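You operate a simulated robot arm through the tools that you are given. There is no shell and no other tool. Be economical: measure what you need, move in short steps, check, and stop when the job is done.

You run a simulated robot arm. Do the job below in one go: nothing can be reset, and whatever is moved stays where it is left.

## Task
Take the white cloth and leave it in the grey tray.
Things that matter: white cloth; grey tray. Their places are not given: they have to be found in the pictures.

It is judged by the outcome, as a careful person would: the job done as asked, and still so three seconds after it is handed in. It fails if anything else is knocked over, pushed out of place, dropped, spilled or broken. Flat cloth is picked up by pressing the open fingertips on it (5 to 10 N) and closing them slowly along it; thin cloth reads only 2 to 8 mm in the jaws.

## Robot
A 7-joint arm with a two-finger parallel gripper, fixed in place. Base frame: the origin is at the foot of the arm, x ahead of it, y to its left, z up; the work surface is at about z = 0. Readings come in m, rad, newtons and seconds.
With the tool pointing down near the work surface it reaches from about 0.22 to 0.58 m from the base axis. Its first joint turns from -1.152 to 1.152 rad. Payload 2.5 kg.
Tool frame: the origin (TCP) lies between the finger pads and is the grasp point; the fingertips stand 0.023 m ahead of it; z points along the fingers, y is the line along which they close. Largest opening 0.094 m; finger width 0.038, thickness 0.01; the body of the gripper, 0.054 by 0.096 m, starts 0.039 m behind the TCP.
Orientation is that of the tool frame in the base frame, as a unit quaternion [x, y, z, w]. With the fingers straight down and closing along the base's y, the tool's x points along the base's -x, its y along +y and its z along -z.

## Interface
- The arm moves only by the tool drive_tool. Its argument "rows" is a list that holds one entry, the list of rows, each a list of 7 numbers: the turn, a rotation vector about the base's x, y, z in degrees, then the shift along the base's x, y, z in cm, then the opening in per cent of the stroke, from 0 (shut) to 100 (fully open). In form: [[[wx, wy, wz, dx, dy, dz, claw], ...]]. A call has 1 to 8 rows; each row shifts and turns the commanded pose from where the row before left it. Rows are played at 5 a second. More than 0.05 m and 0.15 rad between two rows, or a gripper value outside its range, and nothing of the call is played. Where a pose cannot be reached the arm comes as near as it can. A force on the tool above 40 N (or 10 N above the force at the start of the call, whichever is more), or a blocked arm, ends the call early, and 0.2 s more pass. Each finger travels about 0.108 m/s and halts on what it meets, pressing with about 21 N; the grip force reading is that of the motor and also rises with nothing between the fingers. The clock runs only during rows and for 0.2 s after the last one: add rows that do not move to give the fingers time. It gives the time, the measured TCP pose, the force on the tool (base axes), the opening and the grip force at its end, in the units of the frame above (readings bear some noise).
- Cameras (640 x 400 px; columns grow to the right, rows downward): "scene" is fixed at [0.1404, -0.434, 0.5347]; the picture's right is [0.54, -0.84, 0.00], its down [-0.56, -0.35, -0.75] and it looks along [0.64, 0.40, -0.66] (base axes); focal length 326 px, centre (320, 200). "wrist" rides on the gripper at [0.086, 0.016, -0.074] in the tool frame; the picture's right is [-0.18, 0.98, 0.00], its down [-0.58, -0.11, -0.81] and it looks along [-0.79, -0.15, 0.59] (tool axes); focal length 243 px, centre (320, 200).
- get_image(camera): a new picture of that camera. No time passes.
- probe_pixels(camera, pixels): for up to 12 pixels [column, row] of the newest picture of that camera ("zoom" is the newest enlarged one), the place [x, y, z] in the base frame of the surface seen there, good to about 0.003 m. No time passes.
- close_up(camera, box): a new picture of the part [left, top, right, bottom] of that camera's present view, enlarged. No time passes.
- job_done(): hands the job in; it is judged then, once.

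Work in short steps. Measure before you move; look again where a grasp or a placing could have gone wrong, and mend it. You have 60 turns and 20 pictures in all, those below and enlarged ones among them. Open the gripper and draw the arm clear of the work before you hand the job in, unless the task says otherwise; then end with one line.

The tools are called after ">>>" by a JSON object that holds its "api" and its "payload". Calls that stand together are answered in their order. drive_tool: Moves the arm, as the interface text tells. Its arguments: {"type":"object","properties":{"rows":{"type":"array"}},"required":["rows"]} The other tools are called the same way: get_image (camera) takes a picture; probe_pixels (camera, pixels) gives the place of the surface under pixels of a picture; close_up (camera, box) takes an enlarged picture of a part of a camera's view; job_done () hands the job in.

At the start:

```text
t: 0.0
tool_pos: [0.371, -0.1514, 0.2739]
tool_rot: [-0.001, 1.0, 0.0, 0.0]
ft_force: [0.2, -0.4, -1.6]
opening: 0.0941
grasp_force: 0.0
```

scene: 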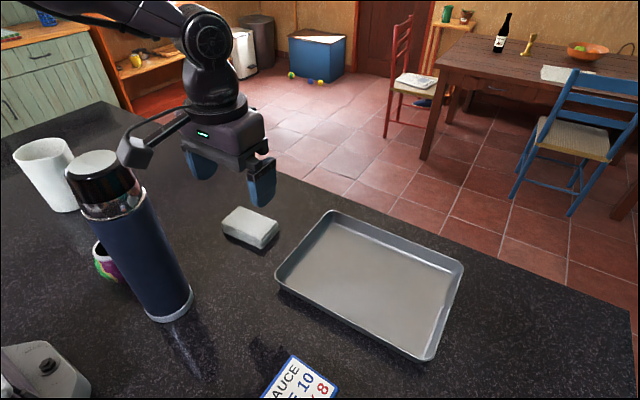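
wrist: 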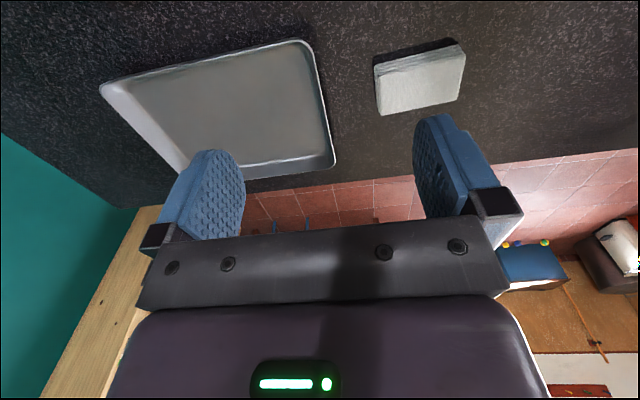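

The white folded block at scene (250,227) looks like the cloth, and the tray is at (370,283). I'll enlarge that part of the view to check.

>>> {"api": "close_up", "payload": {"camera": "scene", "box": [200, 180, 320, 260]}}

>>> {"api": "probe_pixels", "payload": {"camera": "scene", "pixels": [[241, 209], [277, 225], [262, 240], [225, 223], [250, 224], [250, 243], [334, 214], [459, 265], [428, 357], [279, 280], [370, 285], [300, 310]]}}

>>> {"api": "probe_pixels", "payload": {"camera": "wrist", "pixels": [[378, 66], [464, 50], [458, 100], [382, 114], [420, 80], [390, 56], [455, 42], [600, 60], [340, 30], [330, 100]]}}

```text
5.00 times, centred on (260, 220) of scene
```

zoom: 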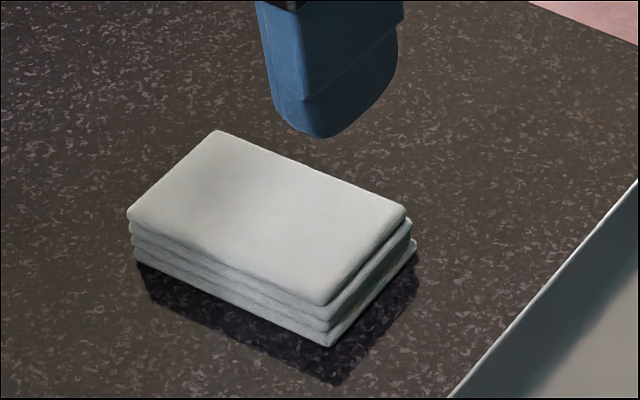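

```text
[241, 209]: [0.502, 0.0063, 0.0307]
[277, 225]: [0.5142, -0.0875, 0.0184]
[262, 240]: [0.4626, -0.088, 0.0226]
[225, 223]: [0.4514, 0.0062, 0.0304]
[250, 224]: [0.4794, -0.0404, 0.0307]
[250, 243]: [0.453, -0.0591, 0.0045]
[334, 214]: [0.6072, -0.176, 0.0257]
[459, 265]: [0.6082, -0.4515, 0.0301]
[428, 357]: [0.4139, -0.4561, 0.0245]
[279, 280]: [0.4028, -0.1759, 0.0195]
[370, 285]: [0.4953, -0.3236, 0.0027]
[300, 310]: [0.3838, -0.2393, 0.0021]
```

```text
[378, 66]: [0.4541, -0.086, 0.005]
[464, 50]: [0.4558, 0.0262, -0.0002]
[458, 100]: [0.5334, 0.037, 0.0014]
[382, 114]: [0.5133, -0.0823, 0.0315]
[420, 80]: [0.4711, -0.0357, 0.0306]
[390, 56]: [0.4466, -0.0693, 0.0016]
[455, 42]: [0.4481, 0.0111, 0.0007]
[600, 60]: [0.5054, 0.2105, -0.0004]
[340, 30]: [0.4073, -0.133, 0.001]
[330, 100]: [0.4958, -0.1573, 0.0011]
```

It is a folded cloth about 0.06 m wide in x, 0.093 m long in y and 3 cm tall. I'll measure its corners for the angle, and locate the thermos.

>>> {"api": "probe_pixels", "payload": {"camera": "zoom", "pixels": [[218, 138], [396, 215], [324, 294], [138, 213], [307, 178], [364, 257], [228, 255], [176, 174]]}}

>>> {"api": "probe_pixels", "payload": {"camera": "scene", "pixels": [[95, 162], [110, 205], [170, 310], [45, 145], [135, 150]]}}

```text
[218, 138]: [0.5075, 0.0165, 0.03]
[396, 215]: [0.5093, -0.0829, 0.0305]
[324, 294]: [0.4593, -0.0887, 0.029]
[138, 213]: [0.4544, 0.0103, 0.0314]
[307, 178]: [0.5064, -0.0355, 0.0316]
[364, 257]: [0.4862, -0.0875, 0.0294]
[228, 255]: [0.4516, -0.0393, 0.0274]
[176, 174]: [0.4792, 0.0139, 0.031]
```

```text
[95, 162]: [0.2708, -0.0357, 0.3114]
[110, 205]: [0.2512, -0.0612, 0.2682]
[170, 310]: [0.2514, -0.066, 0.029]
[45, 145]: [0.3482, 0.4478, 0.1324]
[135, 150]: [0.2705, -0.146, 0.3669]
```

The cloth centre is (0.482, -0.036), nearly aligned with the base axes. The thermos is at (0.27, -0.04) and 0.31 m tall, so I move forward away from it first, then turn -90° so the fingers close along x.

>>> {"api": "drive_tool", "payload": {"rows": [[[0, 0, 0, 3.7, 0, 0, 100], [0, 0, 0, 3.7, 0, 0, 100], [0, 0, 0, 3.7, 0, 0, 100], [0, 0, -8, 0, 0, 0, 100], [0, 0, -8, 0, 0, 0, 100], [0, 0, -8, 0, 0, 0, 100], [0, 0, -8, 0, 0, 0, 100], [0, 0, -8, 0, 0, 0, 100]]]}}

```text
t: 1.8
tool_pos: [0.482, -0.1513, 0.2743]
tool_rot: [0.342, 0.94, 0.0, 0.0]
ft_force: [0.2, 0.4, -0.2]
opening: 0.094
grasp_force: 0.0
```

The turn of 40° went as commanded. I finish it and move over the cloth.

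>>> {"api": "drive_tool", "payload": {"rows": [[[0, 0, -8, 0, 2, -2, 100], [0, 0, -8, 0, 2, -2, 100], [0, 0, -8, 0, 2, -2, 100], [0, 0, -8, 0, 2, -2, 100], [0, 0, -8, 0, 2, -2, 100], [0, 0, -8, 0, 1.5, -2, 100], [0, 0, 0, 0, 0, -2, 100], [0, 0, 0, 0, 0, 0, 100]]]}}

>>> {"api": "get_image", "payload": {"camera": "wrist"}}

>>> {"api": "get_image", "payload": {"camera": "scene"}}

```text
t: 3.6
tool_pos: [0.4816, -0.0349, 0.1335]
tool_rot: [0.695, 0.719, 0.0, -0.001]
ft_force: [-0.5, 0.2, -0.2]
opening: 0.0942
grasp_force: 0.1
```

```text
16 pictures are left
```

wrist: 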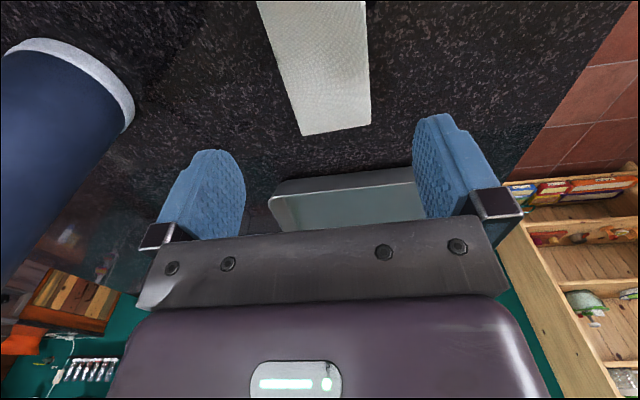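

```text
15 pictures are left
```

scene: 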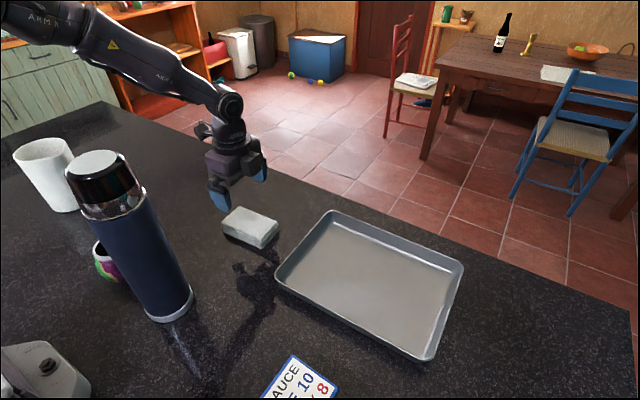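

The fingers straddle the cloth in x. I descend until the tips are about 7 mm above the counter, in two stages.

>>> {"api": "drive_tool", "payload": {"rows": [[[0, 0, -1, 0, 0, -3, 100], [0, 0, 0, 0, 0, -3, 100], [0, 0, 0, 0, 0, -2, 100], [0, 0, 0, 0, 0, -1.4, 100], [0, 0, 0, 0, 0, -1, 100], [0, 0, 0, 0, 0, 0, 100]]]}}

>>> {"api": "get_image", "payload": {"camera": "wrist"}}

>>> {"api": "close_up", "payload": {"camera": "scene", "box": [180, 150, 330, 250]}}

```text
t: 5.0
tool_pos: [0.4808, -0.036, 0.0289]
tool_rot: [0.701, 0.713, 0.0, 0.0]
ft_force: [-0.1, -0.4, -0.5]
opening: 0.0938
grasp_force: 0.0
```

```text
14 pictures are left
```

wrist: 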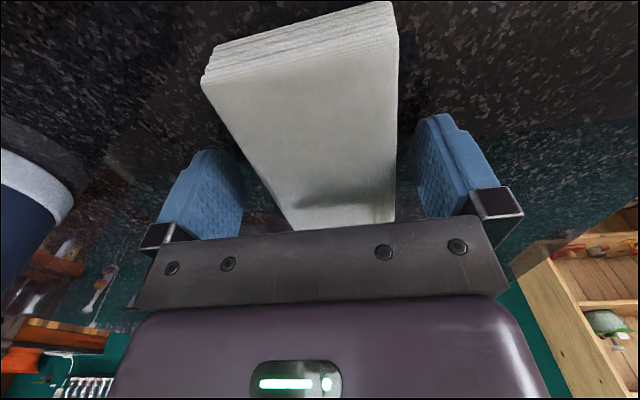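

```text
4.00 times, centred on (255, 200) of scene
```

zoom: 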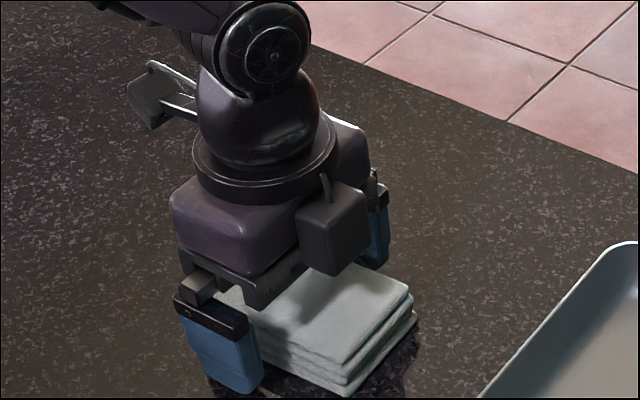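

The cloth is between the fingers, with a gap on each side and no contact. I close slowly.

>>> {"api": "drive_tool", "payload": {"rows": [[[0, 0, 0, 0, 0, 0, 85], [0, 0, 0, 0, 0, 0, 72], [0, 0, 0, 0, 0, 0, 62], [0, 0, 0, 0, 0, 0, 54], [0, 0, 0, 0, 0, 0, 46], [0, 0, 0, 0, 0, 0, 40], [0, 0, 0, 0, 0, 0, 40]]]}}

>>> {"api": "get_image", "payload": {"camera": "wrist"}}

```text
t: 6.6
tool_pos: [0.4813, -0.0351, 0.0305]
tool_rot: [0.7, 0.714, 0.0, 0.0]
ft_force: [0.8, 0.0, 0.4]
opening: 0.0676
grasp_force: 20.6
```

```text
12 pictures are left
```

wrist: 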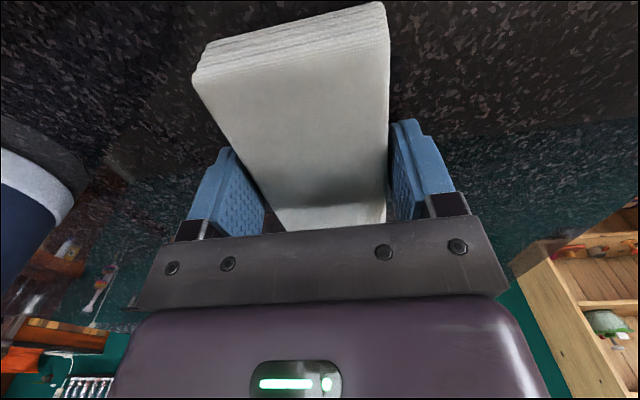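

The fingers stopped on the stack at 0.068 m with 20.6 N. I lift a little and check.

>>> {"api": "drive_tool", "payload": {"rows": [[[0, 0, 0, 0, 0, 0.7, 40], [0, 0, 0, 0, 0, 1, 40], [0, 0, 0, 0, 0, 1.3, 40], [0, 0, 0, 0, 0, 2, 40], [0, 0, 0, 0, 0, 2, 40], [0, 0, 0, 0, 0, 2, 40], [0, 0, 0, 0, 0, 0, 40]]]}}

>>> {"api": "get_image", "payload": {"camera": "scene"}}

```text
t: 8.2
tool_pos: [0.4805, -0.0354, 0.121]
tool_rot: [0.7, 0.714, 0.0, 0.0]
ft_force: [0.8, 0.8, -0.1]
opening: 0.0672
grasp_force: 20.9
```

```text
11 pictures are left
```

scene: 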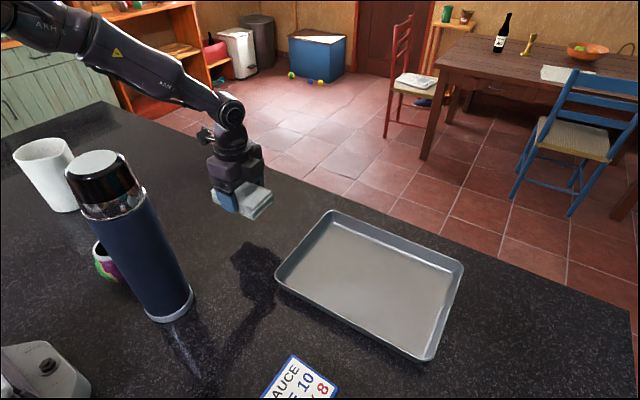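

The cloth is held well, all layers up. I carry it over the tray at (0.483, -0.29).

>>> {"api": "drive_tool", "payload": {"rows": [[[0, 0, 0, 0, -3, 0, 40], [0, 0, 0, 0, -4, 0, 40], [0, 0, 0, 0, -4, 0, 40], [0, 0, 0, 0, -4, 0, 40], [0, 0, 0, 0, -4, 0, 40], [0, 0, 0, 0, -4, 0, 40], [0, 0, 0, 0, -2.5, 0, 40], [0, 0, 0, 0, 0, 0, 40]]]}}

>>> {"api": "get_image", "payload": {"camera": "scene"}}

```text
t: 10.0
tool_pos: [0.4806, -0.2916, 0.1191]
tool_rot: [0.7, 0.714, 0.0, 0.0]
ft_force: [0.1, 0.3, -0.7]
opening: 0.0671
grasp_force: 21.1
```

```text
10 pictures are left
```

scene: 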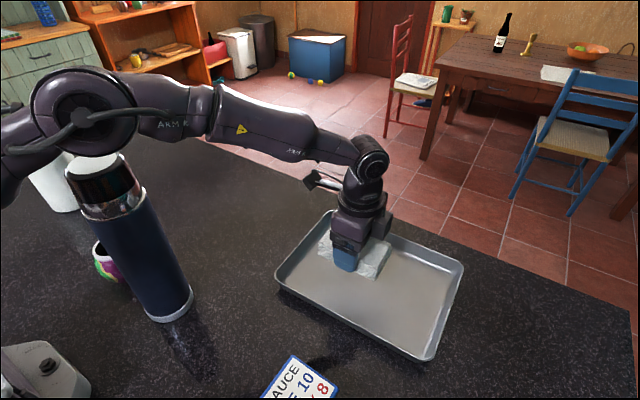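

The cloth is over the tray interior. I lower it to just touch the tray floor (TCP about 0.034).

>>> {"api": "drive_tool", "payload": {"rows": [[[0, 0, 0, 0, 0, -2, 40], [0, 0, 0, 0, 0, -2.5, 40], [0, 0, 0, 0, 0, -2, 40], [0, 0, 0, 0, 0, -1, 40], [0, 0, 0, 0, 0, -0.7, 40], [0, 0, 0, 0, 0, -0.3, 40], [0, 0, 0, 0, 0, 0, 40]]]}}

>>> {"api": "close_up", "payload": {"camera": "scene", "box": [270, 180, 480, 320]}}

```text
t: 11.6
tool_pos: [0.4823, -0.2928, 0.0356]
tool_rot: [0.701, 0.713, 0.0, 0.0]
ft_force: [-0.5, 0.6, 0.1]
opening: 0.0672
grasp_force: 21.1
```

```text
2.86 times, centred on (375, 250) of scene
```

zoom: 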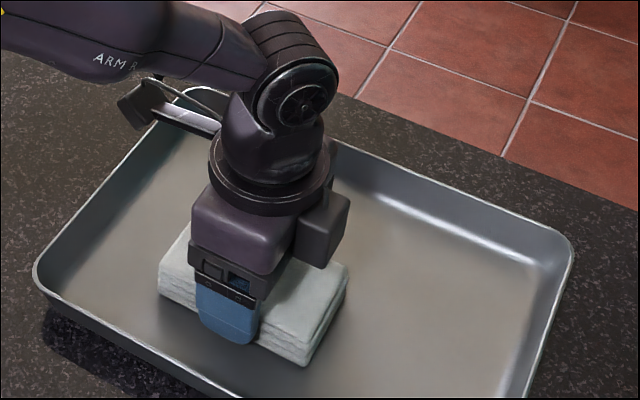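

The cloth is just about on the tray floor, well inside the rim. I go 2 mm lower, open gently, then rise straight up.

>>> {"api": "drive_tool", "payload": {"rows": [[[0, 0, 0, 0, 0, -0.2, 40], [0, 0, 0, 0, 0, 0, 75], [0, 0, 0, 0, 0, 0, 88], [0, 0, 0, 0, 0, 0, 95], [0, 0, 0, 0, 0, 0, 95], [0, 0, 0, 0, 0, 1, 95], [0, 0, 0, 0, 0, 3, 95], [0, 0, 0, 0, 0, 4, 95]]]}}

```text
t: 13.4
tool_pos: [0.4842, -0.2916, 0.116]
tool_rot: [0.7, 0.714, 0.0, 0.0]
ft_force: [1.2, 0.4, 0.4]
opening: 0.0896
grasp_force: 0.1
```

The gripper is open and up at 0.116. I rise further, swing clear toward +y, away from the tray, and look.

>>> {"api": "drive_tool", "payload": {"rows": [[[0, 0, 0, 0, 0, 4, 95], [0, 0, 0, 0, 0, 4, 95], [0, 0, 0, 0, 4, 3, 95], [0, 0, 0, 0, 4, 0, 95], [0, 0, 0, 0, 4, 0, 95], [0, 0, 0, 0, 3, 0, 95], [0, 0, 0, 0, 0, 0, 95]]]}}

>>> {"api": "get_image", "payload": {"camera": "scene"}}

```text
t: 15.0
tool_pos: [0.4833, -0.1401, 0.2209]
tool_rot: [0.701, 0.713, 0.0, 0.0]
ft_force: [-0.5, 0.3, -1.0]
opening: 0.0892
grasp_force: 0.0
```

```text
8 pictures are left
```

scene: 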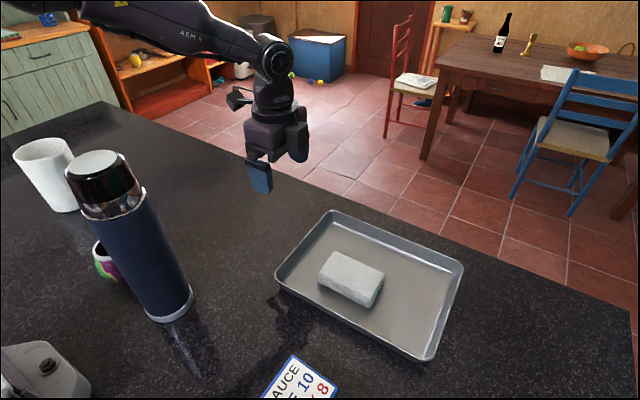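

The cloth lies folded in the tray at (352,278). Nothing else has moved and the arm is clear, so I hand in.

>>> {"api": "job_done", "payload": {}}

```text
The job is handed in.
```

The white cloth is in the grey tray, still folded. Nothing else was moved, and the arm is clear with the gripper open.
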